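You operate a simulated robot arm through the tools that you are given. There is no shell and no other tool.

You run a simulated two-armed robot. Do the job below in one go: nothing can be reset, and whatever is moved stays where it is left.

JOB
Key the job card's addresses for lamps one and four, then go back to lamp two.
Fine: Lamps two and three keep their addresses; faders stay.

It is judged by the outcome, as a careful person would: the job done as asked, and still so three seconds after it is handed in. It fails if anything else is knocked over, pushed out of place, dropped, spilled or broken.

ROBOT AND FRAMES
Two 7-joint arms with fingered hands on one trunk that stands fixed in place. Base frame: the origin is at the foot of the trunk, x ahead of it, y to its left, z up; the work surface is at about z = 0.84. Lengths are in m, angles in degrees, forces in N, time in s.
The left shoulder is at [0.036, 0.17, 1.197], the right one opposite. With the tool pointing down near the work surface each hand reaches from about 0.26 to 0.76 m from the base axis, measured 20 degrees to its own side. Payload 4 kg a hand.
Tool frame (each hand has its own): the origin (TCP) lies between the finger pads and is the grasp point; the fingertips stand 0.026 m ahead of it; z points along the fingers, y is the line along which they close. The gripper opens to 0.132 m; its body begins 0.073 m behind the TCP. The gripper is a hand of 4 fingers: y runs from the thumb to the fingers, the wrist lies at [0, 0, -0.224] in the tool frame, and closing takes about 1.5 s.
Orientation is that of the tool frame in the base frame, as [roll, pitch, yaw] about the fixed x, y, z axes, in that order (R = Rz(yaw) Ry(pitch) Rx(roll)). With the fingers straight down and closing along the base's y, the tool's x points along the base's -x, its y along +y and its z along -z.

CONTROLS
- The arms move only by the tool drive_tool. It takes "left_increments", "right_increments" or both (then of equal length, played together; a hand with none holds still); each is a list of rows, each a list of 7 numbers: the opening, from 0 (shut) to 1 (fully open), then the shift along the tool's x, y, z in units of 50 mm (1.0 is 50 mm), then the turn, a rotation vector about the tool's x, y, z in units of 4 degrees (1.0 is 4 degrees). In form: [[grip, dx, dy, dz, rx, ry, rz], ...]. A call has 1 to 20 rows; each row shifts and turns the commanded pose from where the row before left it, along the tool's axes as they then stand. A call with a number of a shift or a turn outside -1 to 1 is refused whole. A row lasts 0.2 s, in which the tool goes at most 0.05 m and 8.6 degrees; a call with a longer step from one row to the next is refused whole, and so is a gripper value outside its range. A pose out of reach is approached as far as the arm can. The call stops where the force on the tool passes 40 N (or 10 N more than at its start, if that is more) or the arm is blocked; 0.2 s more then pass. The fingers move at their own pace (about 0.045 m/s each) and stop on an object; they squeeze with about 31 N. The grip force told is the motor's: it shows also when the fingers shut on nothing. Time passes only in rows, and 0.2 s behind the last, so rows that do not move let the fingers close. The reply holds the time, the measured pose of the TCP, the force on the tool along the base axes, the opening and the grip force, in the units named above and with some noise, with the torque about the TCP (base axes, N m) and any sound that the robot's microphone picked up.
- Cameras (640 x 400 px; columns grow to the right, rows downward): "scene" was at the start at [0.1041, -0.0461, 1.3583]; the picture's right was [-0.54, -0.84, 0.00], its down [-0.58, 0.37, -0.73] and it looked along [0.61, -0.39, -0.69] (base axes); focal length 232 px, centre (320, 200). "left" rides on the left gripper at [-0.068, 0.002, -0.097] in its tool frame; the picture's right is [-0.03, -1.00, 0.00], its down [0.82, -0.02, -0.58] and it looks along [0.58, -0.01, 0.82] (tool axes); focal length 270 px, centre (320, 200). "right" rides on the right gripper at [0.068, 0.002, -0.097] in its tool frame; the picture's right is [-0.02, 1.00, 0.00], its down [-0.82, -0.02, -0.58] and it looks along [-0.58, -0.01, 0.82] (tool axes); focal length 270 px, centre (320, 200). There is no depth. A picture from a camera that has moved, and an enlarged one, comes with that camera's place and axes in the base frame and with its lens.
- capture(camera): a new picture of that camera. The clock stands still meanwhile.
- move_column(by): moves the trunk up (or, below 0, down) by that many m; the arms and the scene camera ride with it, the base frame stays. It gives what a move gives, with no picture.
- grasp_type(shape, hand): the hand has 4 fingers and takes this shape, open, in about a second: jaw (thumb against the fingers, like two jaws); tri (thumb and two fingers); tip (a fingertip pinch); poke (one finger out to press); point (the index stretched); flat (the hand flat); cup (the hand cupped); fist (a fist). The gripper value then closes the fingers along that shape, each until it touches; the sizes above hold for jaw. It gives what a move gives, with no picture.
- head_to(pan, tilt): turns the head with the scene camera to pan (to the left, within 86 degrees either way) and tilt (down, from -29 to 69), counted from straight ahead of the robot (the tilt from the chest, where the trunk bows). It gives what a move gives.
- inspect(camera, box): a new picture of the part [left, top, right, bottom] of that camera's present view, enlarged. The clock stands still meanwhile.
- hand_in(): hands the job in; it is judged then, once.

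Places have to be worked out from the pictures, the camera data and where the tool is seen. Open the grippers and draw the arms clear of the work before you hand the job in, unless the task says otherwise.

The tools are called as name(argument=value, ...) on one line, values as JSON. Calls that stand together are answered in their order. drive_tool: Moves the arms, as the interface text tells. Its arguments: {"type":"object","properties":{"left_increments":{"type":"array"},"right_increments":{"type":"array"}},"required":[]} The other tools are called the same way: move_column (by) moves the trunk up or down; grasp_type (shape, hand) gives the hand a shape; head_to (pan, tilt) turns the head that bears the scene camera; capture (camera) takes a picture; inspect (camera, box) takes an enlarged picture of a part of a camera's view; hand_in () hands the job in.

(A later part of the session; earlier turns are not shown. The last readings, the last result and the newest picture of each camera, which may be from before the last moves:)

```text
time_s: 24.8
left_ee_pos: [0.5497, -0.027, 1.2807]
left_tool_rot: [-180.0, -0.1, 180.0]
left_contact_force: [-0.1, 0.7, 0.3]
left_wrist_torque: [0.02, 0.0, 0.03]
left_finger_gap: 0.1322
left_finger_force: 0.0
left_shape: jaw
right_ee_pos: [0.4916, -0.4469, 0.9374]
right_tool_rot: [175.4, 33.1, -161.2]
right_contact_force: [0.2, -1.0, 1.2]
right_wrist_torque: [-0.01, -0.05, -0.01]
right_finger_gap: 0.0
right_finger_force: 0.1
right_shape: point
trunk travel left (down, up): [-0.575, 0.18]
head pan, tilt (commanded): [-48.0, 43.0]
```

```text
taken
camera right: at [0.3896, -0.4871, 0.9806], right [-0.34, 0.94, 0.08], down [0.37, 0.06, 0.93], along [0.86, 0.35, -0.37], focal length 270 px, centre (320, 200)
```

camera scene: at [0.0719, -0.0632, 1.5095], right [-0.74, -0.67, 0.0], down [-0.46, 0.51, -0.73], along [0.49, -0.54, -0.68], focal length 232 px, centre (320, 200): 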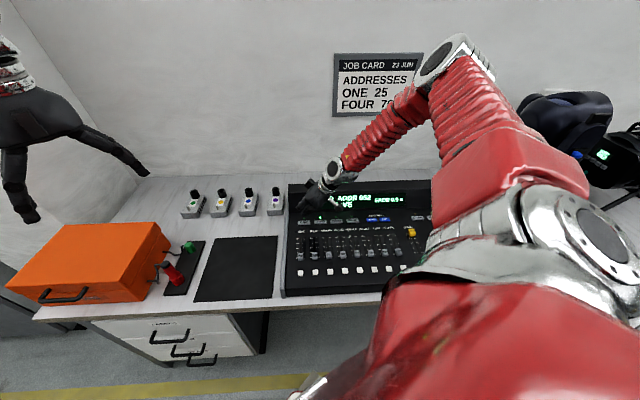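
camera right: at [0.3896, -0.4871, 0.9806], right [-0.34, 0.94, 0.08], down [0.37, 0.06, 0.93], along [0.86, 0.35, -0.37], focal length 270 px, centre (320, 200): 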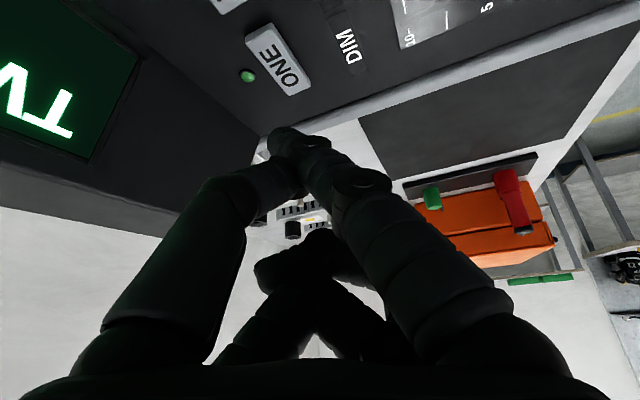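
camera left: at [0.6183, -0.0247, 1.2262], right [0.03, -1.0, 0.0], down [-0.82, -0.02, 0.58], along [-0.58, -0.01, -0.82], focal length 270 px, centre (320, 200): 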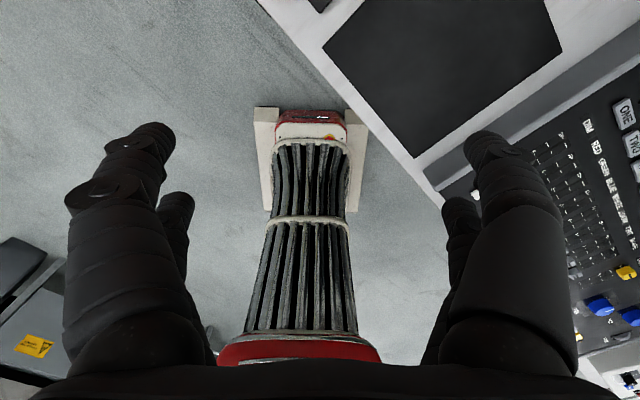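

The hand now has slack. The tip is at about (0.508, −0.470, 0.900) and ONE is at (0.501, −0.460, 0.846); I'll line up and descend to about 25 mm above the key.

drive_tool(right_increments=[[1, 0.192, 0.098, 0.241, 0, 0, 0], [1, 0.192, 0.098, 0.241, 0, 0, 0], [1, 0, 0, 0, 0, 0, 0]])

capture(camera="right")

inspect(camera="scene", box=[280, 140, 440, 260])

```text
time_s: 25.6
left_ee_pos: [0.5523, -0.0258, 1.2786]
left_tool_rot: [179.9, -0.1, 180.0]
left_contact_force: [-0.4, 0.7, 0.9]
left_wrist_torque: [0.0, 0.01, 0.0]
left_finger_gap: 0.1317
left_finger_force: 0.1
left_shape: jaw
right_ee_pos: [0.4807, -0.4332, 0.9273]
right_tool_rot: [175.5, 33.0, -161.2]
right_contact_force: [0.6, 0.9, -1.0]
right_wrist_torque: [0.0, 0.01, 0.0]
right_finger_gap: 0.0
right_finger_force: 0.1
right_shape: point
right hand out of reach, approached as far as the arm can: row 1, 2
trunk travel left (down, up): [-0.575, 0.18]
head pan, tilt (commanded): [-48.0, 43.0]
```

```text
taken
camera right: at [0.3788, -0.4741, 0.9706], right [-0.34, 0.94, 0.08], down [0.37, 0.06, 0.93], along [0.86, 0.35, -0.37], focal length 270 px, centre (320, 200)
```

right: 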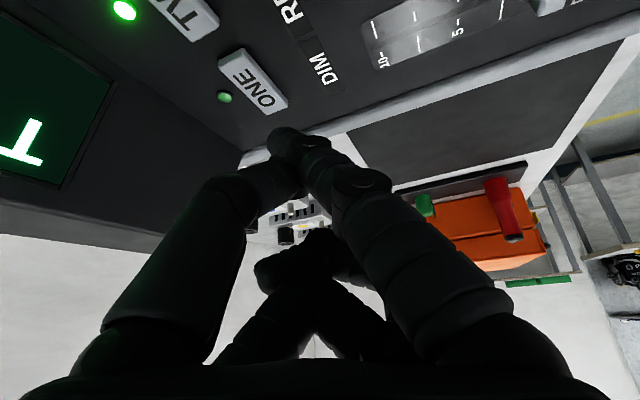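

```text
3.33 times, centred on (360, 200) of scene
camera zoom: at [0.0728, -0.0625, 1.5094], right [-0.74, -0.67, 0.0], down [-0.46, 0.51, -0.73], along [0.49, -0.54, -0.68], focal length 774 px, centre (187, 200)
```

zoom: 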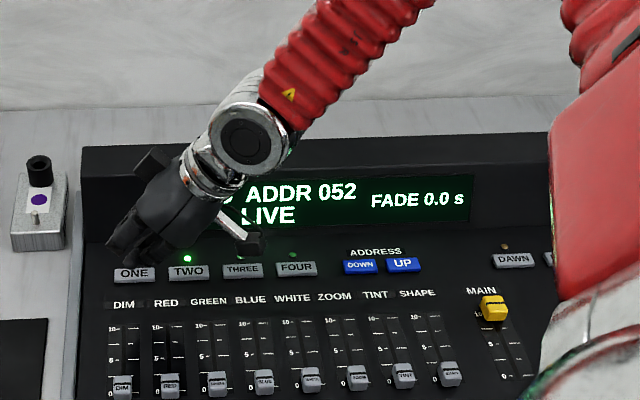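

Downward motion is still limited with the trunk raised, because the elbow is stuck high. I'll lift the hand straight up 0.15 m and then bring the trunk back down 0.15 m, so the shoulder sits lower over the keys.

drive_tool(right_increments=[[1, -0.41, 0.05, -0.626, 0, 0, 0], [1, -0.41, 0.05, -0.626, 0, 0, 0], [1, -0.41, 0.05, -0.626, 0, 0, 0], [1, -0.41, 0.05, -0.626, 0, 0, 0], [1, 0, 0, 0, 0, 0, 0]])

move_column(by=-0.13)

capture(camera="scene")

```text
time_s: 26.8
left_ee_pos: [0.5522, -0.0278, 1.2788]
left_tool_rot: [-179.9, -0.1, -179.9]
left_contact_force: [0.1, -0.4, -0.2]
left_wrist_torque: [0.02, 0.03, -0.01]
left_finger_gap: 0.1317
left_finger_force: 0.1
left_shape: jaw
right_ee_pos: [0.4835, -0.4369, 1.0775]
right_tool_rot: [175.4, 32.9, -161.2]
right_contact_force: [0.3, -0.7, -0.4]
right_wrist_torque: [0.04, -0.05, -0.01]
right_finger_gap: 0.0
right_finger_force: 0.0
right_shape: point
trunk travel left (down, up): [-0.575, 0.18]
head pan, tilt (commanded): [-48.0, 43.0]
```

```text
time_s: 28.4
left_ee_pos: [0.5504, -0.0268, 1.1499]
left_tool_rot: [180.0, 0.0, -180.0]
left_contact_force: [-0.2, 0.5, 0.3]
left_wrist_torque: [-0.02, -0.04, 0.01]
left_finger_gap: 0.132
left_finger_force: 0.0
left_shape: jaw
right_ee_pos: [0.4806, -0.4335, 0.9477]
right_tool_rot: [175.5, 33.1, -161.1]
right_contact_force: [0.2, -0.5, 0.4]
right_wrist_torque: [-0.01, 0.0, 0.03]
right_finger_gap: 0.0001
right_finger_force: 0.1
right_shape: point
trunk travel left (down, up): [-0.445, 0.31]
head pan, tilt (commanded): [-48.0, 43.0]
```

```text
taken
camera scene: at [0.0859, -0.063, 1.3789], right [-0.74, -0.67, 0.0], down [-0.46, 0.51, -0.73], along [0.49, -0.54, -0.68], focal length 232 px, centre (320, 200)
```

scene: 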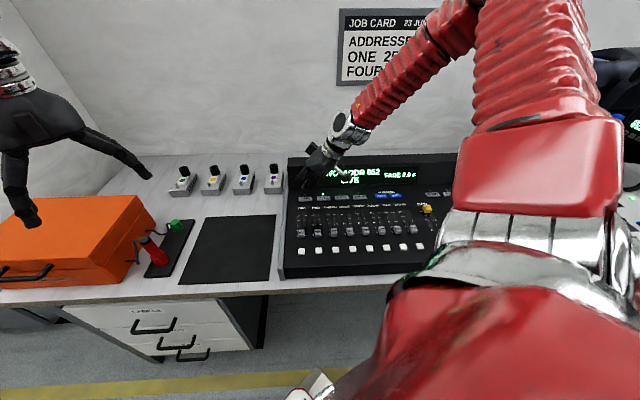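

Hand is at z≈0.948 with the shoulder lower. I'll test whether it now goes down cleanly by 4 cm toward ONE, which leaves about 24 mm to the key.

drive_tool(right_increments=[[1, 0.202, -0.066, 0.341, 0, 0, 0], [1, 0.202, -0.066, 0.341, 0, 0, 0], [1, 0, 0, 0, 0, 0, 0]])

capture(camera="right")

inspect(camera="scene", box=[280, 120, 440, 260])

```text
time_s: 29.2
left_ee_pos: [0.5503, -0.0263, 1.1499]
left_tool_rot: [180.0, -0.2, -179.9]
left_contact_force: [0.0, -0.1, 0.0]
left_wrist_torque: [-0.01, 0.0, -0.04]
left_finger_gap: 0.1319
left_finger_force: 0.1
left_shape: jaw
right_ee_pos: [0.4842, -0.4369, 0.9068]
right_tool_rot: [175.5, 33.1, -161.2]
right_contact_force: [-0.8, -0.1, 0.6]
right_wrist_torque: [0.02, 0.02, 0.02]
right_finger_gap: 0.0
right_finger_force: 0.1
right_shape: point
trunk travel left (down, up): [-0.445, 0.31]
head pan, tilt (commanded): [-48.0, 43.0]
```

```text
taken
camera right: at [0.382, -0.4765, 0.9501], right [-0.34, 0.94, 0.08], down [0.37, 0.06, 0.93], along [0.86, 0.35, -0.37], focal length 270 px, centre (320, 200)
```

right: 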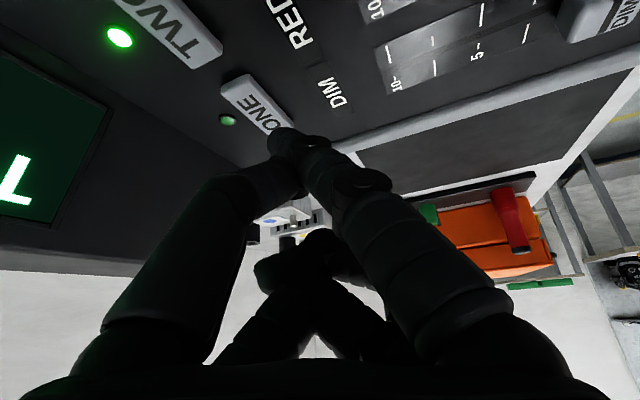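

```text
2.86 times, centred on (360, 190) of scene
camera zoom: at [0.0862, -0.063, 1.3788], right [-0.74, -0.67, 0.0], down [-0.46, 0.51, -0.73], along [0.49, -0.54, -0.68], focal length 663 px, centre (206, 229)
```

zoom: 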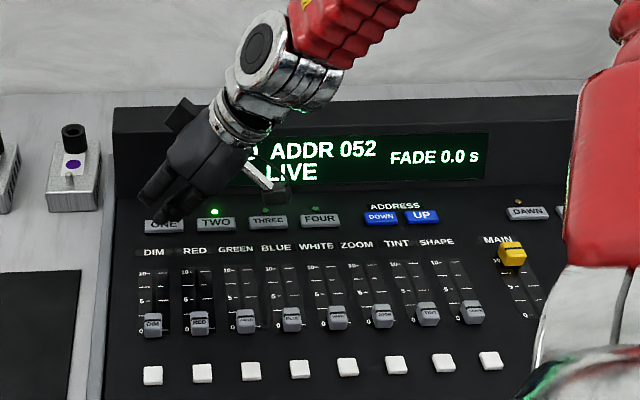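

The hand now follows commands exactly. I'll zoom in on the fingertip to check its height above ONE before pressing.

inspect(camera="scene", box=[295, 160, 355, 210])

inspect(camera="right", box=[180, 60, 400, 220])

```text
8.00 times, centred on (325, 185) of scene
camera zoom: at [0.0862, -0.063, 1.3788], right [-0.74, -0.67, 0.0], down [-0.46, 0.51, -0.73], along [0.49, -0.54, -0.68], focal length 1857 px, centre (280, 320)
```

zoom: 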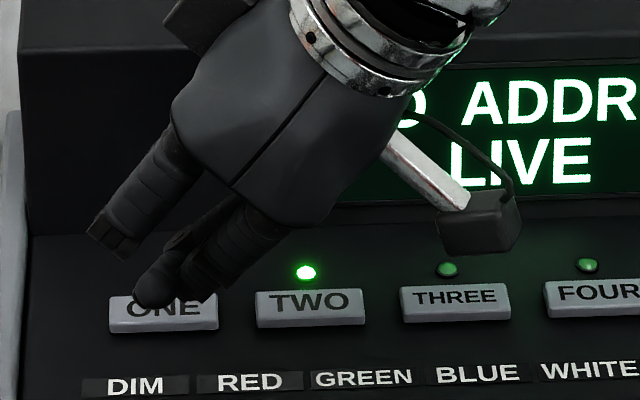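

```text
2.50 times, centred on (290, 140) of right
camera zoom: at [0.382, -0.4765, 0.9501], right [-0.34, 0.94, 0.08], down [0.37, 0.06, 0.93], along [0.86, 0.35, -0.37], focal length 676 px, centre (395, 350)
```

zoom: 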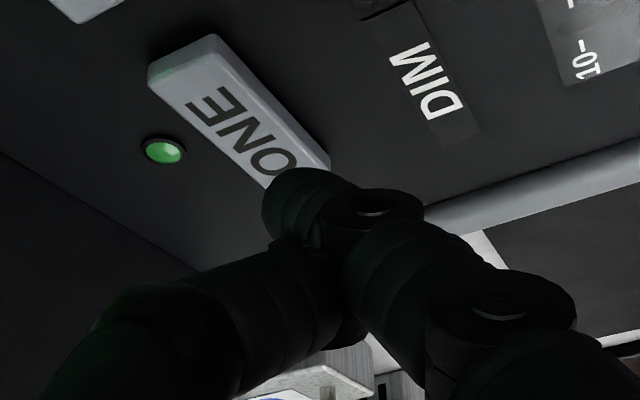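

The tip is over ONE, with its underside about 22 mm above the key top. I'll descend straight down in small steps to just short of contact, watching the force.

drive_tool(right_increments=[[1, 0.0437, -0.0054, 0.0668, 0, 0, 0], [1, 0.0437, -0.0054, 0.0668, 0, 0, 0], [1, 0.0437, -0.0054, 0.0668, 0, 0, 0], [1, 0.0437, -0.0054, 0.0668, 0, 0, 0], [1, 0, 0, 0, 0, 0, 0]])

inspect(camera="scene", box=[295, 160, 355, 210])

inspect(camera="right", box=[180, 60, 400, 220])

```text
time_s: 30.4
left_ee_pos: [0.5505, -0.027, 1.1499]
left_tool_rot: [-180.0, -0.1, -179.9]
left_contact_force: [0.8, -0.4, 0.2]
left_wrist_torque: [0.02, -0.02, 0.0]
left_finger_gap: 0.132
left_finger_force: 0.0
left_shape: jaw
right_ee_pos: [0.4832, -0.4373, 0.8914]
right_tool_rot: [175.4, 33.0, -161.2]
right_contact_force: [-0.1, 0.4, 0.1]
right_wrist_torque: [-0.01, -0.02, -0.01]
right_finger_gap: 0.0001
right_finger_force: 0.1
right_shape: point
trunk travel left (down, up): [-0.445, 0.31]
head pan, tilt (commanded): [-48.0, 43.0]
```

```text
8.00 times, centred on (325, 185) of scene
camera zoom: at [0.0863, -0.063, 1.3788], right [-0.74, -0.67, 0.0], down [-0.46, 0.51, -0.73], along [0.49, -0.54, -0.68], focal length 1857 px, centre (280, 320)
```

zoom: 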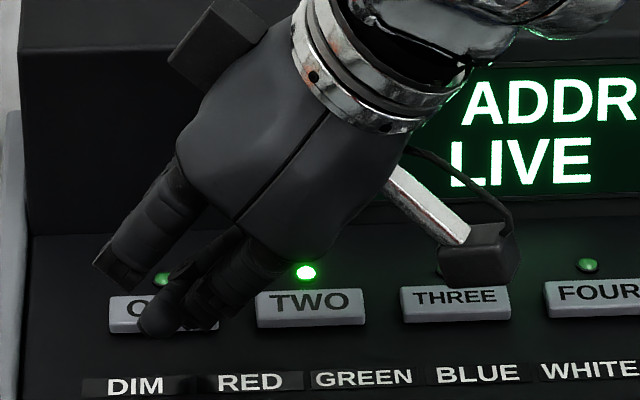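

```text
2.50 times, centred on (290, 140) of right
camera zoom: at [0.3814, -0.4773, 0.9344], right [-0.34, 0.94, 0.08], down [0.37, 0.06, 0.93], along [0.86, 0.35, -0.37], focal length 676 px, centre (395, 350)
```

zoom: 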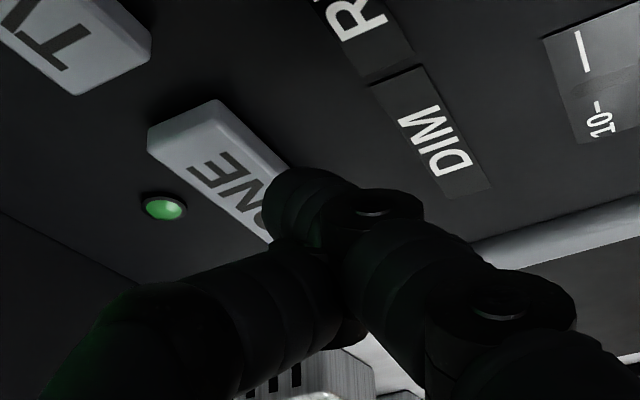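

Tip is about 7 mm above the key and inside its outline. I'll press in 2 mm steps.

drive_tool(right_increments=[[1, 0.0218, -0.0027, 0.0334, 0, 0, 0], [1, 0.0218, -0.0027, 0.0334, 0, 0, 0], [1, 0.0218, -0.0027, 0.0334, 0, 0, 0], [1, 0.0218, -0.0027, 0.0334, 0, 0, 0], [1, 0, 0, 0, 0, 0, 0]])

inspect(camera="scene", box=[280, 140, 440, 240])

```text
time_s: 31.6
left_ee_pos: [0.551, -0.027, 1.1493]
left_tool_rot: [-179.9, -0.1, 180.0]
left_contact_force: [-0.1, -0.2, 0.0]
left_wrist_torque: [0.02, 0.0, 0.02]
left_finger_gap: 0.1317
left_finger_force: 0.0
left_shape: jaw
right_ee_pos: [0.4848, -0.4373, 0.8834]
right_tool_rot: [175.5, 33.1, -161.2]
right_contact_force: [0.2, 0.0, -0.2]
right_wrist_torque: [0.01, -0.03, 0.02]
right_finger_gap: 0.0
right_finger_force: 0.0
right_shape: point
trunk travel left (down, up): [-0.445, 0.31]
head pan, tilt (commanded): [-48.0, 43.0]
```

```text
4.00 times, centred on (360, 190) of scene
camera zoom: at [0.0863, -0.0631, 1.3788], right [-0.74, -0.67, 0.0], down [-0.46, 0.51, -0.73], along [0.49, -0.54, -0.68], focal length 928 px, centre (160, 240)
```

zoom: 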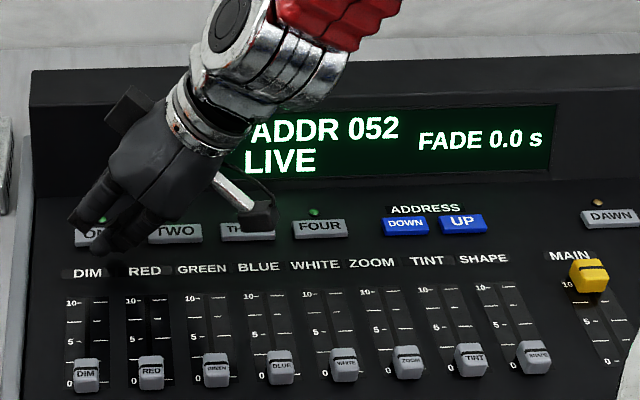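

No contact yet. I'll continue down in 2 mm steps.

drive_tool(right_increments=[[1, 0.0218, -0.0027, 0.0334, 0, 0, 0], [1, 0.0218, -0.0027, 0.0334, 0, 0, 0], [1, 0, 0, 0, 0, 0, 0]])

inspect(camera="scene", box=[295, 160, 355, 210])

inspect(camera="right", box=[180, 60, 400, 220])

```text
time_s: 32.4
left_ee_pos: [0.55, -0.0276, 1.1494]
left_tool_rot: [-179.9, -0.1, -180.0]
left_contact_force: [0.1, 0.4, 0.9]
left_wrist_torque: [0.06, 0.01, 0.0]
left_finger_gap: 0.1318
left_finger_force: 0.0
left_shape: jaw
right_ee_pos: [0.4848, -0.4368, 0.8787]
right_tool_rot: [175.4, 33.0, -161.2]
right_contact_force: [0.4, 0.1, 0.2]
right_wrist_torque: [0.02, 0.02, 0.0]
right_finger_gap: 0.0
right_finger_force: 0.1
right_shape: point
trunk travel left (down, up): [-0.445, 0.31]
head pan, tilt (commanded): [-48.0, 43.0]
```

```text
8.00 times, centred on (325, 185) of scene
camera zoom: at [0.0863, -0.0631, 1.3788], right [-0.74, -0.67, 0.0], down [-0.46, 0.51, -0.73], along [0.49, -0.54, -0.68], focal length 1857 px, centre (280, 320)
```

zoom: 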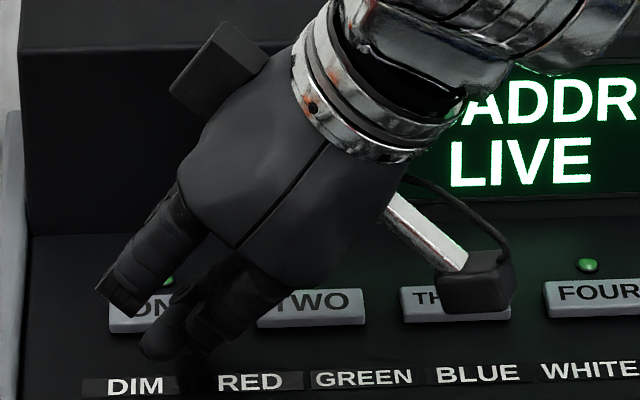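

```text
2.50 times, centred on (290, 140) of right
camera zoom: at [0.3816, -0.4776, 0.9214], right [-0.34, 0.94, 0.08], down [0.37, 0.06, 0.93], along [0.86, 0.35, -0.37], focal length 676 px, centre (395, 350)
```

zoom: 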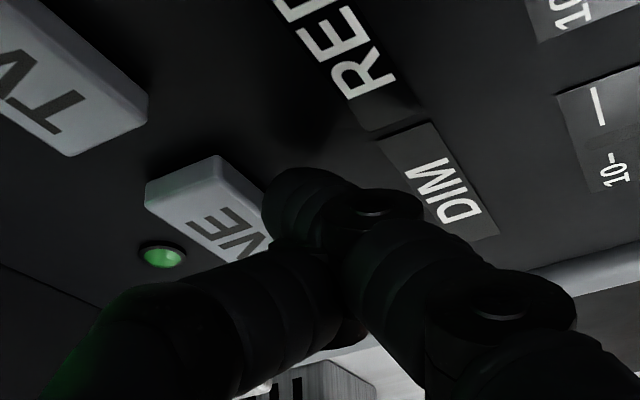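

There's no contact, and the images show the tip came down on the robot side of ONE, about 19 mm short of its centre. I'll lift 20 mm, and meanwhile roll the left hand 40° so its camera can serve as a side view.

drive_tool(right_increments=[[1, -0.109, 0.0135, -0.167, 0, 0, 0], [1, -0.109, 0.0135, -0.167, 0, 0, 0], [1, 0, 0, 0, 0, 0, 0], [1, 0, 0, 0, 0, 0, 0], [1, 0, 0, 0, 0, 0, 0], [1, 0, 0, 0, 0, 0, 0], [1, 0, 0, 0, 0, 0, 0], [1, 0, 0, 0, 0, 0, 0], [1, 0, 0, 0, 0, 0, 0], [1, 0, 0, 0, 0, 0, 0]], left_increments=[[1, 0, 0, 0, 1, 0, 0], [1, 0, 0, 0, 1, 0, 0], [1, 0, 0, 0, 1, 0, 0], [1, 0, 0, 0, 1, 0, 0], [1, 0, 0, 0, 1, 0, 0], [1, 0, 0, 0, 1, 0, 0], [1, 0, 0, 0, 1, 0, 0], [1, 0, 0, 0, 1, 0, 0], [1, 0, 0, 0, 1, 0, 0], [1, 0, 0, 0, 1, 0, 0]])

capture(camera="left")

```text
time_s: 34.6
left_ee_pos: [0.5508, -0.0261, 1.1487]
left_tool_rot: [-139.9, -0.1, -180.0]
left_contact_force: [-0.6, -0.7, 0.1]
left_wrist_torque: [0.02, -0.01, -0.02]
left_finger_gap: 0.1316
left_finger_force: 0.1
left_shape: jaw
right_ee_pos: [0.483, -0.4374, 0.8987]
right_tool_rot: [175.5, 33.0, -161.3]
right_contact_force: [0.4, 0.3, -0.4]
right_wrist_torque: [-0.02, 0.0, -0.02]
right_finger_gap: 0.0001
right_finger_force: 0.0
right_shape: point
trunk travel left (down, up): [-0.445, 0.31]
head pan, tilt (commanded): [-48.0, 43.0]
```

```text
taken
camera left: at [0.6184, 0.0381, 1.2222], right [0.03, -0.77, 0.64], down [-0.82, 0.36, 0.46], along [-0.58, -0.54, -0.61], focal length 270 px, centre (320, 200)
```

left: 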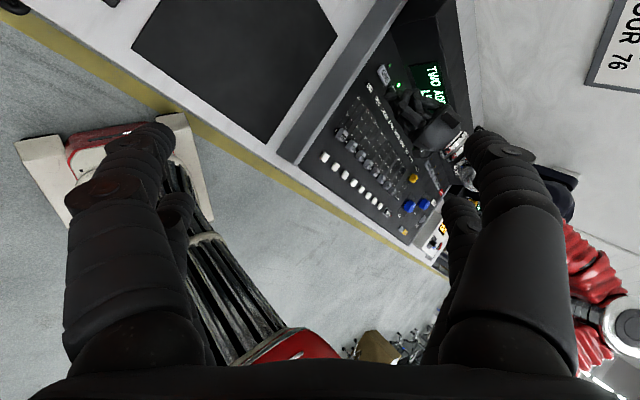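

The left camera now sees the console from the side. I'll zoom in on the keys and fingertip.

inspect(camera="left", box=[350, 50, 480, 140])

inspect(camera="scene", box=[295, 150, 365, 210])

```text
4.44 times, centred on (415, 95) of left
camera zoom: at [0.6184, 0.0381, 1.2222], right [0.03, -0.77, 0.64], down [-0.82, 0.36, 0.46], along [-0.58, -0.54, -0.61], focal length 1201 px, centre (-102, 667)
```

zoom: 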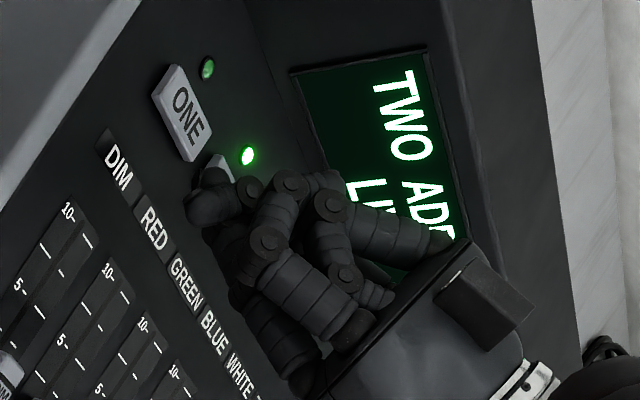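

```text
6.67 times, centred on (330, 180) of scene
camera zoom: at [0.0864, -0.0627, 1.3788], right [-0.74, -0.67, 0.0], down [-0.46, 0.51, -0.73], along [0.49, -0.54, -0.68], focal length 1547 px, centre (253, 333)
```

zoom: 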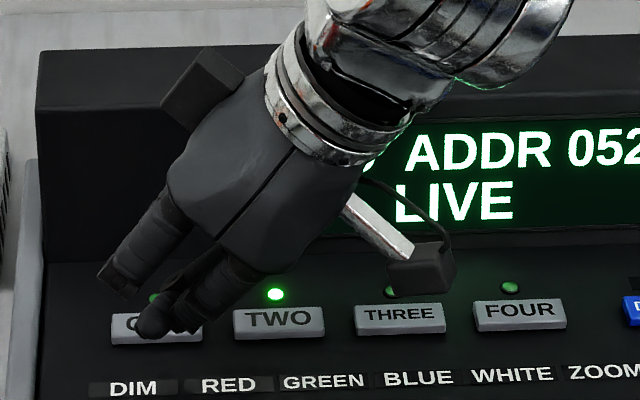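

The views disagree about which finger is lowest, so I'll zoom in harder from the left and right cameras to identify the real tip.

inspect(camera="left", box=[380, 70, 444, 110])

inspect(camera="right", box=[190, 80, 420, 220])

inspect(camera="scene", box=[300, 165, 348, 205])

```text
10.00 times, centred on (412, 90) of left
camera zoom: at [0.6184, 0.0381, 1.2222], right [0.03, -0.77, 0.64], down [-0.82, 0.36, 0.46], along [-0.58, -0.54, -0.61], focal length 2703 px, centre (-600, 1300)
```

zoom: 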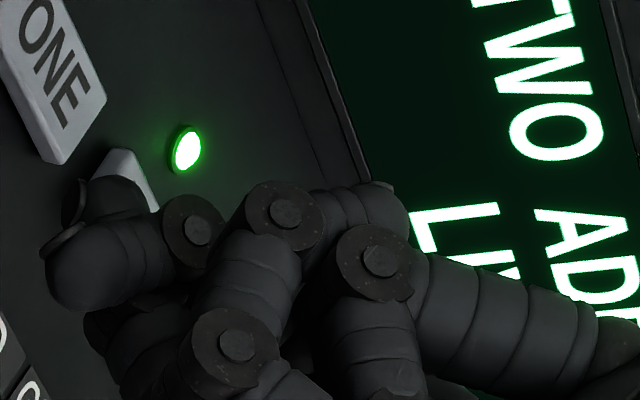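

```text
2.78 times, centred on (305, 150) of right
camera zoom: at [0.3802, -0.4764, 0.9416], right [-0.34, 0.94, 0.08], down [0.37, 0.06, 0.93], along [0.86, 0.35, -0.37], focal length 752 px, centre (362, 339)
```

zoom: 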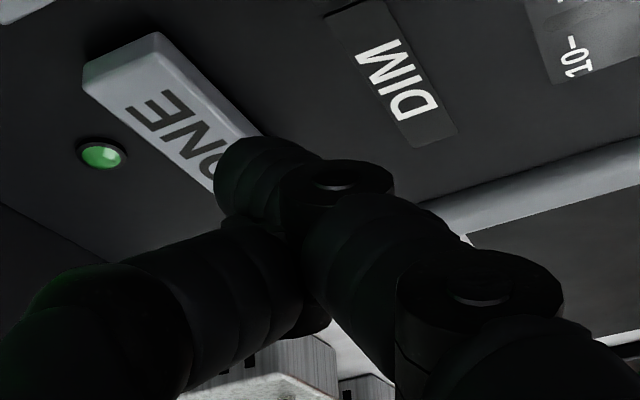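

```text
10.00 times, centred on (324, 185) of scene
camera zoom: at [0.0864, -0.0627, 1.3788], right [-0.74, -0.67, 0.0], down [-0.46, 0.51, -0.73], along [0.49, -0.54, -0.68], focal length 2321 px, centre (280, 350)
```

zoom: 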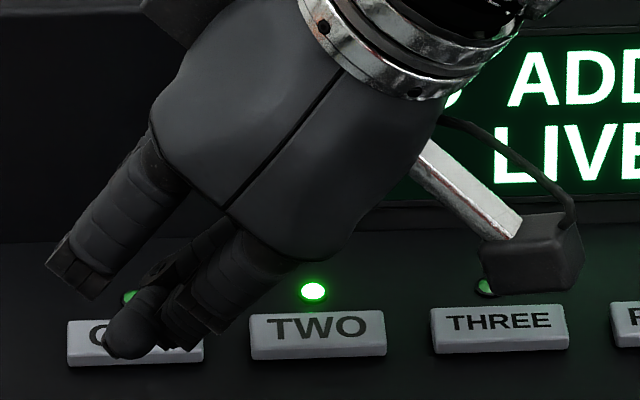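

Sorted out: the left camera sees the far side of the hand. The index tip's underside sits at about TCP + (0.005, −0.016, −0.037) in base axes, and the thumb is about 18 mm higher. I'll shift by (0.018, −0.005) so the tip is over ONE and check all three views.

drive_tool(right_increments=[[1, -0.258, -0.222, 0.15, 0, 0, 0], [1, 0, 0, 0, 0, 0, 0]])

inspect(camera="left", box=[370, 50, 450, 110])

inspect(camera="right", box=[190, 80, 420, 220])

inspect(camera="scene", box=[300, 165, 348, 205])

```text
time_s: 35.2
left_ee_pos: [0.5494, -0.0262, 1.1495]
left_tool_rot: [-140.1, -0.1, 180.0]
left_contact_force: [0.3, -0.6, 0.4]
left_wrist_torque: [0.01, 0.01, 0.03]
left_finger_gap: 0.1319
left_finger_force: 0.0
left_shape: jaw
right_ee_pos: [0.4994, -0.4416, 0.897]
right_tool_rot: [175.5, 33.0, -161.2]
right_contact_force: [-0.2, 0.0, 0.0]
right_wrist_torque: [-0.01, -0.01, -0.02]
right_finger_gap: 0.0001
right_finger_force: 0.0
right_shape: point
trunk travel left (down, up): [-0.445, 0.31]
head pan, tilt (commanded): [-48.0, 43.0]
```

```text
6.67 times, centred on (410, 80) of left
camera zoom: at [0.6177, 0.0378, 1.2224], right [0.03, -0.77, 0.64], down [-0.82, 0.36, 0.46], along [-0.58, -0.54, -0.62], focal length 1802 px, centre (-280, 1000)
```

zoom: 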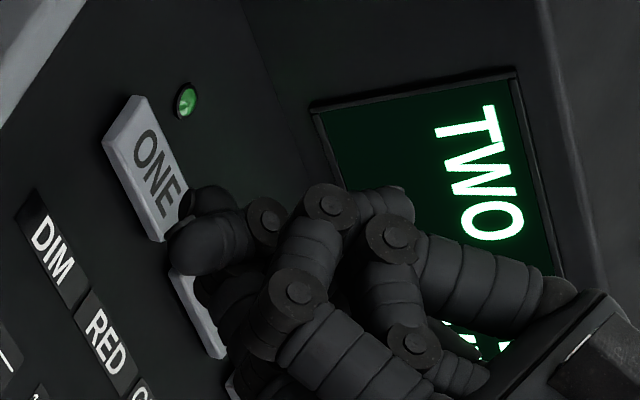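

```text
2.78 times, centred on (305, 150) of right
camera zoom: at [0.3976, -0.4812, 0.9403], right [-0.34, 0.94, 0.08], down [0.37, 0.06, 0.93], along [0.86, 0.35, -0.37], focal length 752 px, centre (362, 339)
```

zoom: 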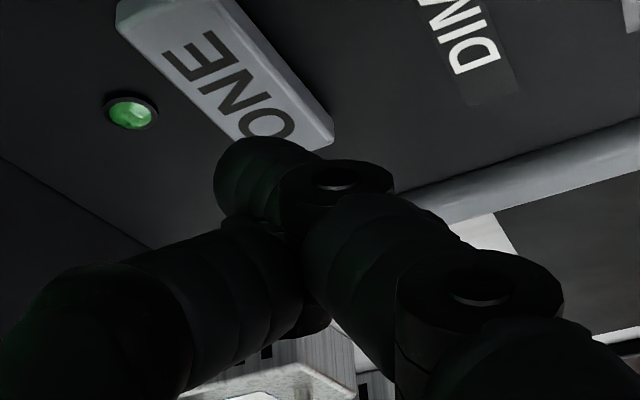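

```text
10.00 times, centred on (324, 185) of scene
camera zoom: at [0.0856, -0.0631, 1.3789], right [-0.74, -0.67, 0.0], down [-0.46, 0.51, -0.73], along [0.49, -0.54, -0.68], focal length 2321 px, centre (280, 350)
```

zoom: 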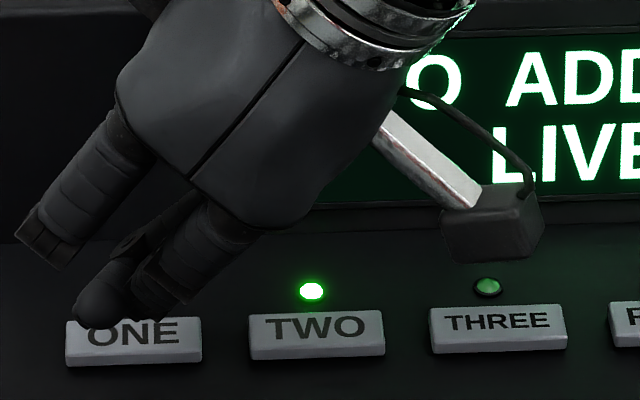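

All three views put the index tip over ONE, slightly right of centre. I'll nudge left 6 mm, come down 10 mm to just above the key, then press in 2 mm steps.

drive_tool(right_increments=[[1, 0.022, 0.036, 0.23, 0, 0, 0], [1, 0, 0, 0, 0, 0, 0], [1, 0.0218, -0.0027, 0.0334, 0, 0, 0], [1, 0.0218, -0.0027, 0.0334, 0, 0, 0], [1, 0, 0, 0, 0, 0, 0]])

inspect(camera="scene", box=[290, 140, 450, 240])

inspect(camera="left", box=[370, 50, 450, 110])

```text
time_s: 36.4
left_ee_pos: [0.5502, -0.0254, 1.1482]
left_tool_rot: [-140.0, -0.1, -180.0]
left_contact_force: [-0.4, 0.9, 0.5]
left_wrist_torque: [0.03, 0.0, -0.03]
left_finger_gap: 0.1318
left_finger_force: 0.1
left_shape: jaw
right_ee_pos: [0.5053, -0.4376, 0.8835]
right_tool_rot: [175.5, 33.0, -161.1]
right_contact_force: [-0.7, -0.5, -0.3]
right_wrist_torque: [-0.01, -0.01, -0.05]
right_finger_gap: 0.0003
right_finger_force: 0.2
right_shape: point
trunk travel left (down, up): [-0.445, 0.31]
head pan, tilt (commanded): [-48.0, 43.0]
```

```text
4.00 times, centred on (370, 190) of scene
camera zoom: at [0.0865, -0.0631, 1.3788], right [-0.74, -0.67, 0.0], down [-0.46, 0.51, -0.73], along [0.49, -0.54, -0.68], focal length 928 px, centre (120, 240)
```

zoom: 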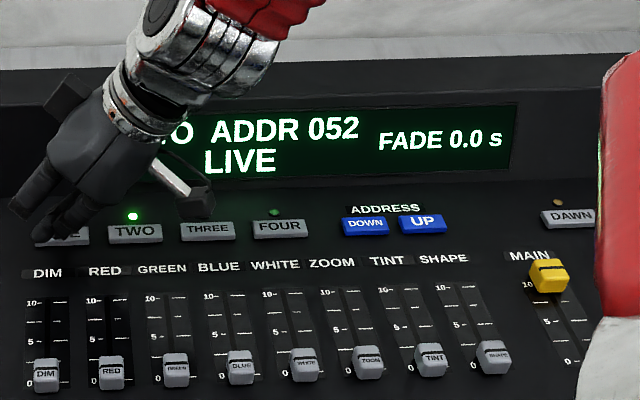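

```text
6.67 times, centred on (410, 80) of left
camera zoom: at [0.6184, 0.0378, 1.222], right [0.03, -0.77, 0.64], down [-0.82, 0.36, 0.46], along [-0.58, -0.54, -0.62], focal length 1802 px, centre (-280, 1000)
```

zoom: 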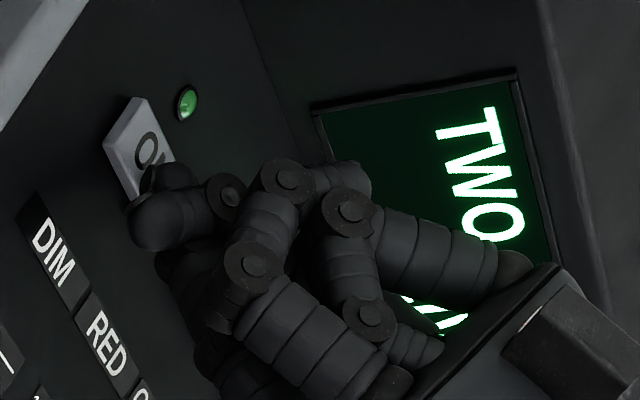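

Very near contact and still no force. I'll continue with three more 2 mm steps.

drive_tool(right_increments=[[1, 0.0218, -0.0027, 0.0334, 0, 0, 0], [1, 0.0218, -0.0027, 0.0334, 0, 0, 0], [1, 0.0218, -0.0027, 0.0334, 0, 0, 0]])

inspect(camera="scene", box=[290, 140, 450, 240])

```text
time_s: 37.2
left_ee_pos: [0.5499, -0.0262, 1.1492]
left_tool_rot: [-140.0, 0.1, 179.9]
left_contact_force: [0.3, 0.5, 0.3]
left_wrist_torque: [0.0, 0.01, -0.03]
left_finger_gap: 0.1319
left_finger_force: 0.0
left_shape: jaw
right_ee_pos: [0.5061, -0.4359, 0.8792]
right_tool_rot: [175.5, 33.2, -161.1]
right_contact_force: [-2.4, 0.3, 8.2]
right_wrist_torque: [-0.1, 0.08, -0.05]
right_finger_gap: 0.0002
right_finger_force: 0.0
right_shape: point
trunk travel left (down, up): [-0.445, 0.31]
head pan, tilt (commanded): [-48.0, 43.0]
heard: click
```

```text
4.00 times, centred on (370, 190) of scene
camera zoom: at [0.0853, -0.0625, 1.379], right [-0.74, -0.67, 0.0], down [-0.46, 0.51, -0.73], along [0.49, -0.54, -0.68], focal length 928 px, centre (120, 240)
```

zoom: 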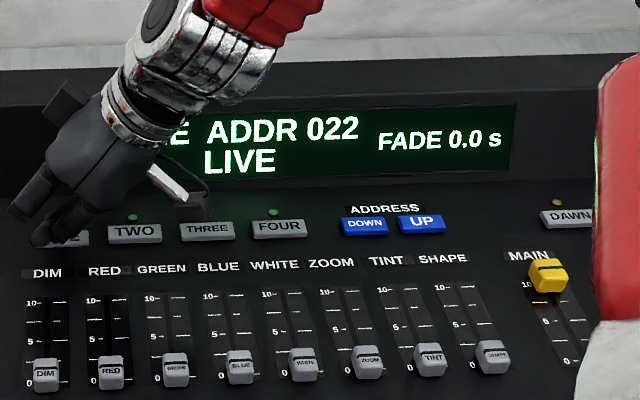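

A click was heard with 8 N of force, and the display now reads ONE ADDR 022, so it needs three UP presses. I'll lift 8 cm and carry the hand along to above UP, at about (0.290, −0.673), turning 30° on the way to suit the arm.

drive_tool(right_increments=[[1, -0.437, 0.054, -0.668, 0, 0, 0], [1, -0.437, 0.054, -0.668, 0, 0, 0], [1, 0, 0, 0, 0, 0, 0], [1, 0.568, -0.332, -0.398, 0.512, -0.063, 0.783], [1, 0.547, -0.376, -0.388, 0.512, -0.063, 0.783], [1, 0.523, -0.419, -0.376, 0.512, -0.063, 0.783], [1, 0.498, -0.461, -0.363, 0.512, -0.063, 0.783], [1, 0.47, -0.5, -0.348, 0.512, -0.063, 0.783], [1, 0.44, -0.537, -0.331, 0.512, -0.063, 0.783], [1, 0.408, -0.571, -0.313, 0.512, -0.063, 0.783], [1, 0.375, -0.604, -0.294, 0.512, -0.063, 0.783], [1, 0, 0, 0, 0, 0, 0]])

capture(camera="scene")

capture(camera="right")

capture(camera="left")

```text
time_s: 39.8
left_ee_pos: [0.55, -0.0251, 1.1488]
left_tool_rot: [-140.0, -0.1, 180.0]
left_contact_force: [-0.1, 0.0, -0.5]
left_wrist_torque: [-0.02, 0.0, -0.02]
left_finger_gap: 0.1319
left_finger_force: 0.0
left_shape: jaw
right_ee_pos: [0.2981, -0.6608, 0.9586]
right_tool_rot: [175.6, 33.0, 168.9]
right_contact_force: [-0.1, 0.4, -0.4]
right_wrist_torque: [0.04, -0.01, 0.01]
right_finger_gap: 0.0003
right_finger_force: 0.0
right_shape: point
trunk travel left (down, up): [-0.445, 0.31]
head pan, tilt (commanded): [-48.0, 43.0]
```

```text
taken
camera scene: at [0.0867, -0.0629, 1.3787], right [-0.74, -0.67, 0.0], down [-0.46, 0.51, -0.73], along [0.49, -0.54, -0.68], focal length 232 px, centre (320, 200)
```

scene: 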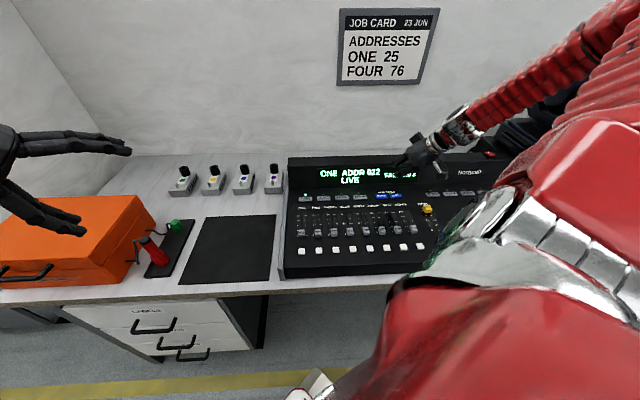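

```text
taken
camera right: at [0.1888, -0.6442, 1.0018], right [0.17, 0.98, 0.08], down [0.35, -0.14, 0.93], along [0.92, -0.13, -0.37], focal length 270 px, centre (320, 200)
```

right: 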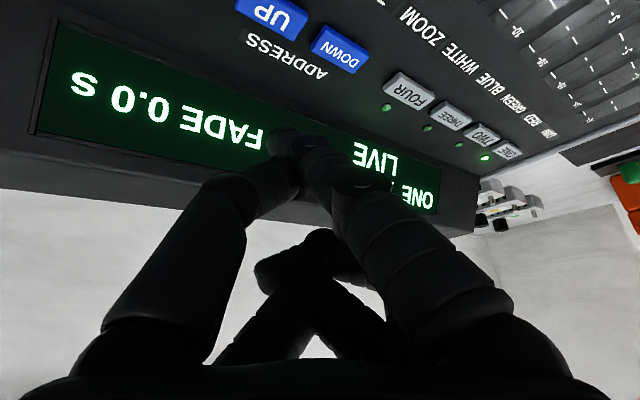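

```text
taken
camera left: at [0.6187, 0.038, 1.2218], right [0.03, -0.77, 0.64], down [-0.82, 0.36, 0.46], along [-0.58, -0.54, -0.61], focal length 270 px, centre (320, 200)
```

left: 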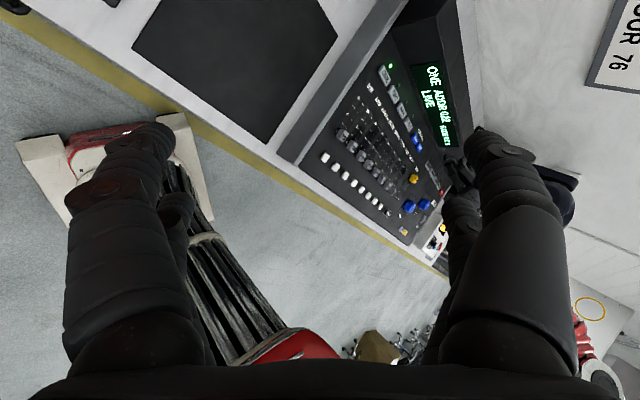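

The arm reached the spot cleanly, with the display showing ONE ADDR 022. UP triangulates to about (0.292, −0.673) and the tip should be right above it; I'll descend 5 cm to hover and look.

drive_tool(right_increments=[[1, 0.273, -0.034, 0.418, 0, 0, 0], [1, 0.273, -0.034, 0.418, 0, 0, 0], [1, 0, 0, 0, 0, 0, 0]])

inspect(camera="scene", box=[355, 150, 435, 210])

inspect(camera="right", box=[170, 40, 420, 200])

inspect(camera="left", box=[390, 110, 490, 190])

```text
time_s: 40.6
left_ee_pos: [0.5495, -0.0261, 1.1488]
left_tool_rot: [-140.0, -0.1, -180.0]
left_contact_force: [0.5, 0.3, -0.5]
left_wrist_torque: [-0.02, -0.01, -0.02]
left_finger_gap: 0.132
left_finger_force: 0.0
left_shape: jaw
right_ee_pos: [0.2982, -0.6611, 0.9094]
right_tool_rot: [175.7, 33.0, 168.9]
right_contact_force: [-1.3, -0.1, 0.9]
right_wrist_torque: [-0.04, 0.03, 0.01]
right_finger_gap: 0.0
right_finger_force: 0.0
right_shape: point
trunk travel left (down, up): [-0.445, 0.31]
head pan, tilt (commanded): [-48.0, 43.0]
```

```text
6.67 times, centred on (395, 180) of scene
camera zoom: at [0.086, -0.0629, 1.3788], right [-0.74, -0.67, 0.0], down [-0.46, 0.51, -0.73], along [0.49, -0.54, -0.68], focal length 1547 px, centre (-180, 333)
```

zoom: 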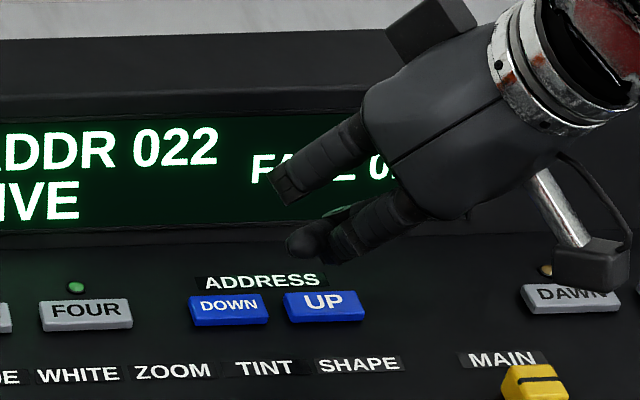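

```text
2.50 times, centred on (295, 120) of right
camera zoom: at [0.1886, -0.6443, 0.953], right [0.17, 0.98, 0.08], down [0.35, -0.14, 0.93], along [0.92, -0.13, -0.37], focal length 676 px, centre (382, 400)
```

zoom: 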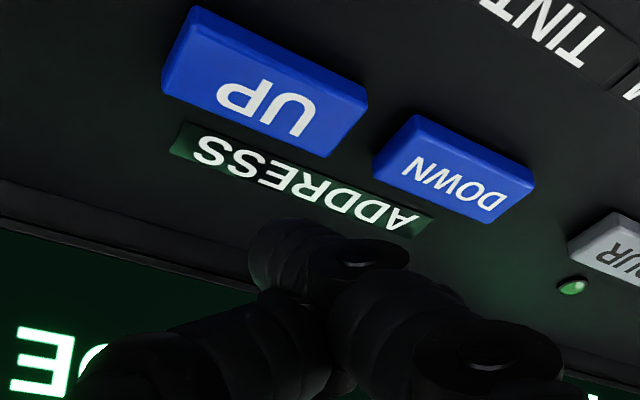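

```text
5.00 times, centred on (440, 150) of left
camera zoom: at [0.6181, 0.038, 1.2222], right [0.03, -0.77, 0.64], down [-0.82, 0.36, 0.46], along [-0.58, -0.54, -0.62], focal length 1351 px, centre (-280, 450)
```

zoom: 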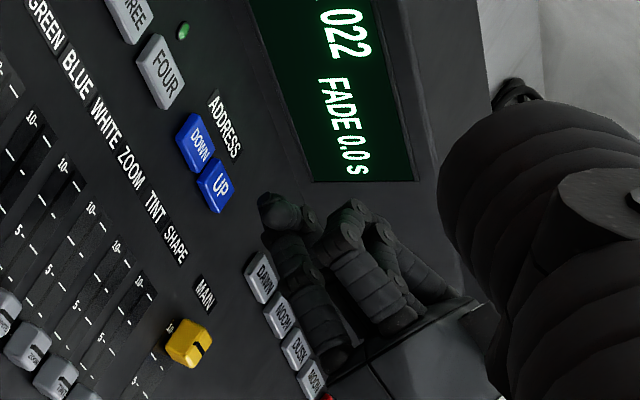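

The tip projects onto UP but about 8–10 mm right of its centre. I'll shift left 7 mm, drop another 18 mm, and re-check.

drive_tool(right_increments=[[1, 0.065, 0.045, 0.176, 0, 0, 0], [1, 0.065, 0.045, 0.176, 0, 0, 0], [1, 0, 0, 0, 0, 0, 0]])

inspect(camera="scene", box=[355, 150, 435, 210])

inspect(camera="right", box=[170, 40, 420, 200])

inspect(camera="left", box=[410, 120, 470, 170])

```text
time_s: 41.4
left_ee_pos: [0.551, -0.0266, 1.1489]
left_tool_rot: [-140.0, -0.1, 179.9]
left_contact_force: [0.3, 0.0, -0.5]
left_wrist_torque: [-0.01, -0.03, 0.04]
left_finger_gap: 0.1318
left_finger_force: 0.1
left_shape: jaw
right_ee_pos: [0.3017, -0.6565, 0.892]
right_tool_rot: [175.5, 33.0, 168.8]
right_contact_force: [0.9, 0.6, -0.1]
right_wrist_torque: [-0.05, 0.02, -0.01]
right_finger_gap: 0.0
right_finger_force: 0.1
right_shape: point
trunk travel left (down, up): [-0.445, 0.31]
head pan, tilt (commanded): [-48.0, 43.0]
```

```text
6.67 times, centred on (395, 180) of scene
camera zoom: at [0.086, -0.063, 1.3788], right [-0.74, -0.67, 0.0], down [-0.46, 0.51, -0.73], along [0.49, -0.54, -0.68], focal length 1547 px, centre (-180, 333)
```

zoom: 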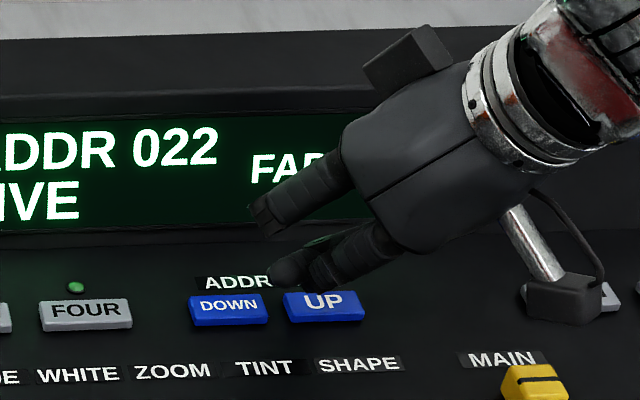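

```text
2.50 times, centred on (295, 120) of right
camera zoom: at [0.1921, -0.6404, 0.9344], right [0.17, 0.98, 0.08], down [0.35, -0.14, 0.93], along [0.92, -0.13, -0.37], focal length 676 px, centre (382, 400)
```

zoom: 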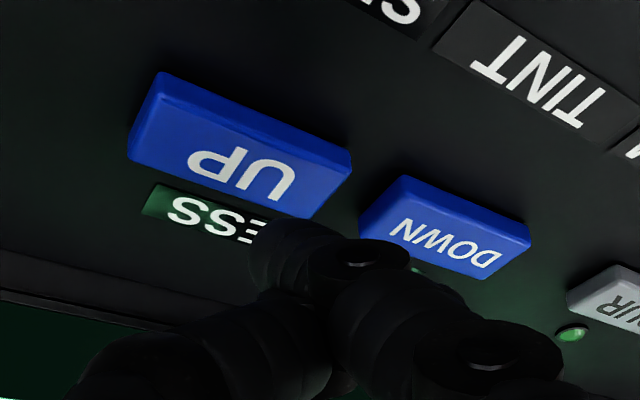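

```text
8.00 times, centred on (440, 145) of left
camera zoom: at [0.6181, 0.0378, 1.2222], right [0.03, -0.77, 0.64], down [-0.82, 0.36, 0.46], along [-0.58, -0.54, -0.62], focal length 2162 px, centre (-640, 640)
```

zoom: 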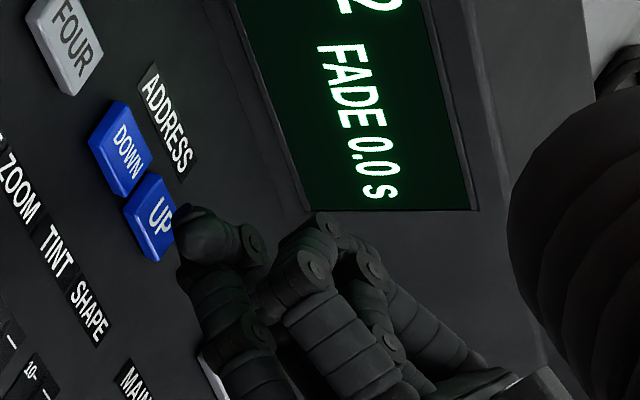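

The tip is within UP's outline but a few mm toward the display side. I'll pull back about 4 mm, drop to just above the key, then press with small steps.

drive_tool(right_increments=[[1, 0.126, 0.068, 0.116, 0, 0, 0], [1, 0, 0, 0, 0, 0, 0]])

inspect(camera="scene", box=[365, 160, 413, 200])

inspect(camera="left", box=[410, 120, 470, 170])

```text
time_s: 42.0
left_ee_pos: [0.5501, -0.0271, 1.149]
left_tool_rot: [-139.9, -0.2, -180.0]
left_contact_force: [0.4, -0.7, 0.2]
left_wrist_torque: [-0.02, -0.02, 0.02]
left_finger_gap: 0.1319
left_finger_force: 0.0
left_shape: jaw
right_ee_pos: [0.3, -0.653, 0.8838]
right_tool_rot: [175.6, 32.9, 168.9]
right_contact_force: [-0.5, -0.3, 0.2]
right_wrist_torque: [-0.02, 0.0, -0.01]
right_finger_gap: 0.0002
right_finger_force: 0.0
right_shape: point
trunk travel left (down, up): [-0.445, 0.31]
head pan, tilt (commanded): [-48.0, 43.0]
```

```text
10.00 times, centred on (389, 180) of scene
camera zoom: at [0.0861, -0.063, 1.3788], right [-0.74, -0.67, 0.0], down [-0.46, 0.51, -0.73], along [0.49, -0.54, -0.68], focal length 2321 px, centre (-370, 400)
```

zoom: 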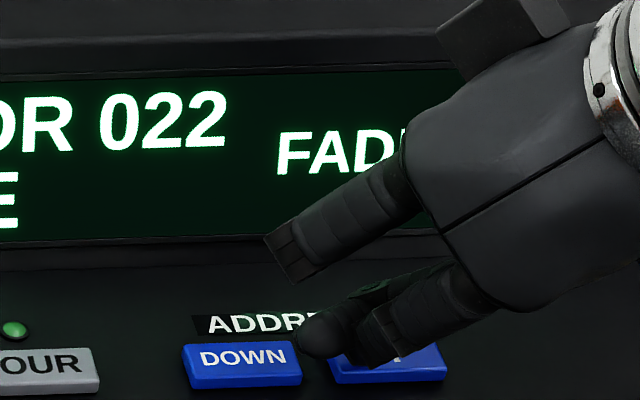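

```text
8.00 times, centred on (440, 145) of left
camera zoom: at [0.6181, 0.0378, 1.2222], right [0.03, -0.77, 0.64], down [-0.82, 0.36, 0.46], along [-0.58, -0.54, -0.62], focal length 2162 px, centre (-640, 640)
```

zoom: 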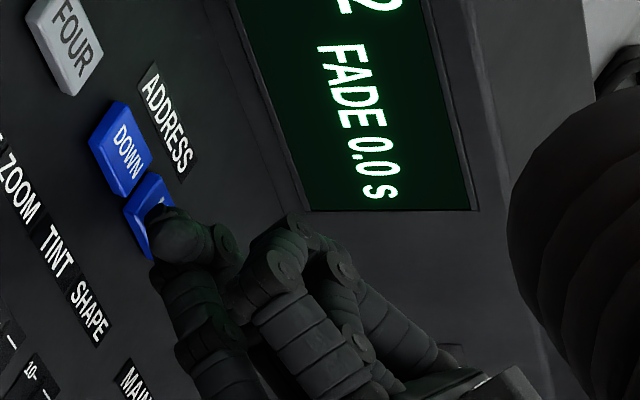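

Aligned over UP and about 1–2 mm above it. I'll do one press of 6 mm down, then 8 mm back up, and read the display.

drive_tool(right_increments=[[1, 0.0218, -0.0027, 0.0334, 0, 0, 0], [1, 0.0218, -0.0027, 0.0334, 0, 0, 0], [1, 0.0109, -0.0013, 0.0167, 0, 0, 0], [1, -0.0273, 0.0034, -0.0418, 0, 0, 0], [1, -0.0273, 0.0034, -0.0418, 0, 0, 0], [1, 0, 0, 0, 0, 0, 0]])

inspect(camera="scene", box=[290, 140, 450, 240])

```text
time_s: 43.4
left_ee_pos: [0.5503, -0.0262, 1.1495]
left_tool_rot: [-140.1, -0.2, 179.9]
left_contact_force: [0.1, 0.4, 0.2]
left_wrist_torque: [-0.03, -0.01, -0.03]
left_finger_gap: 0.1318
left_finger_force: 0.1
left_shape: jaw
right_ee_pos: [0.2992, -0.653, 0.8824]
right_tool_rot: [175.5, 33.1, 168.9]
right_contact_force: [0.5, -0.7, 0.4]
right_wrist_torque: [0.02, 0.01, 0.04]
right_finger_gap: 0.0
right_finger_force: 0.1
right_shape: point
trunk travel left (down, up): [-0.445, 0.31]
head pan, tilt (commanded): [-48.0, 43.0]
heard: click
```

```text
4.00 times, centred on (370, 190) of scene
camera zoom: at [0.086, -0.0631, 1.3788], right [-0.74, -0.67, 0.0], down [-0.46, 0.51, -0.73], along [0.49, -0.54, -0.68], focal length 928 px, centre (120, 240)
```

zoom: 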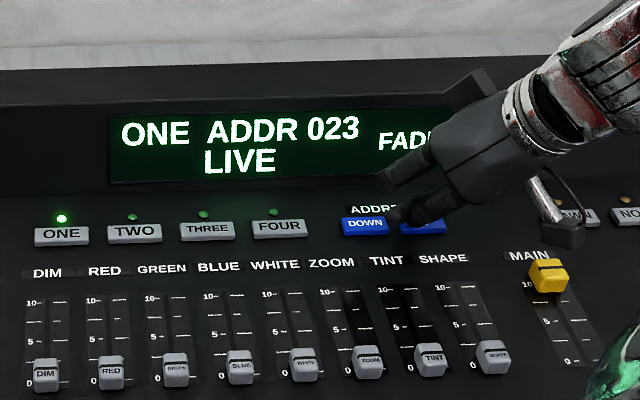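

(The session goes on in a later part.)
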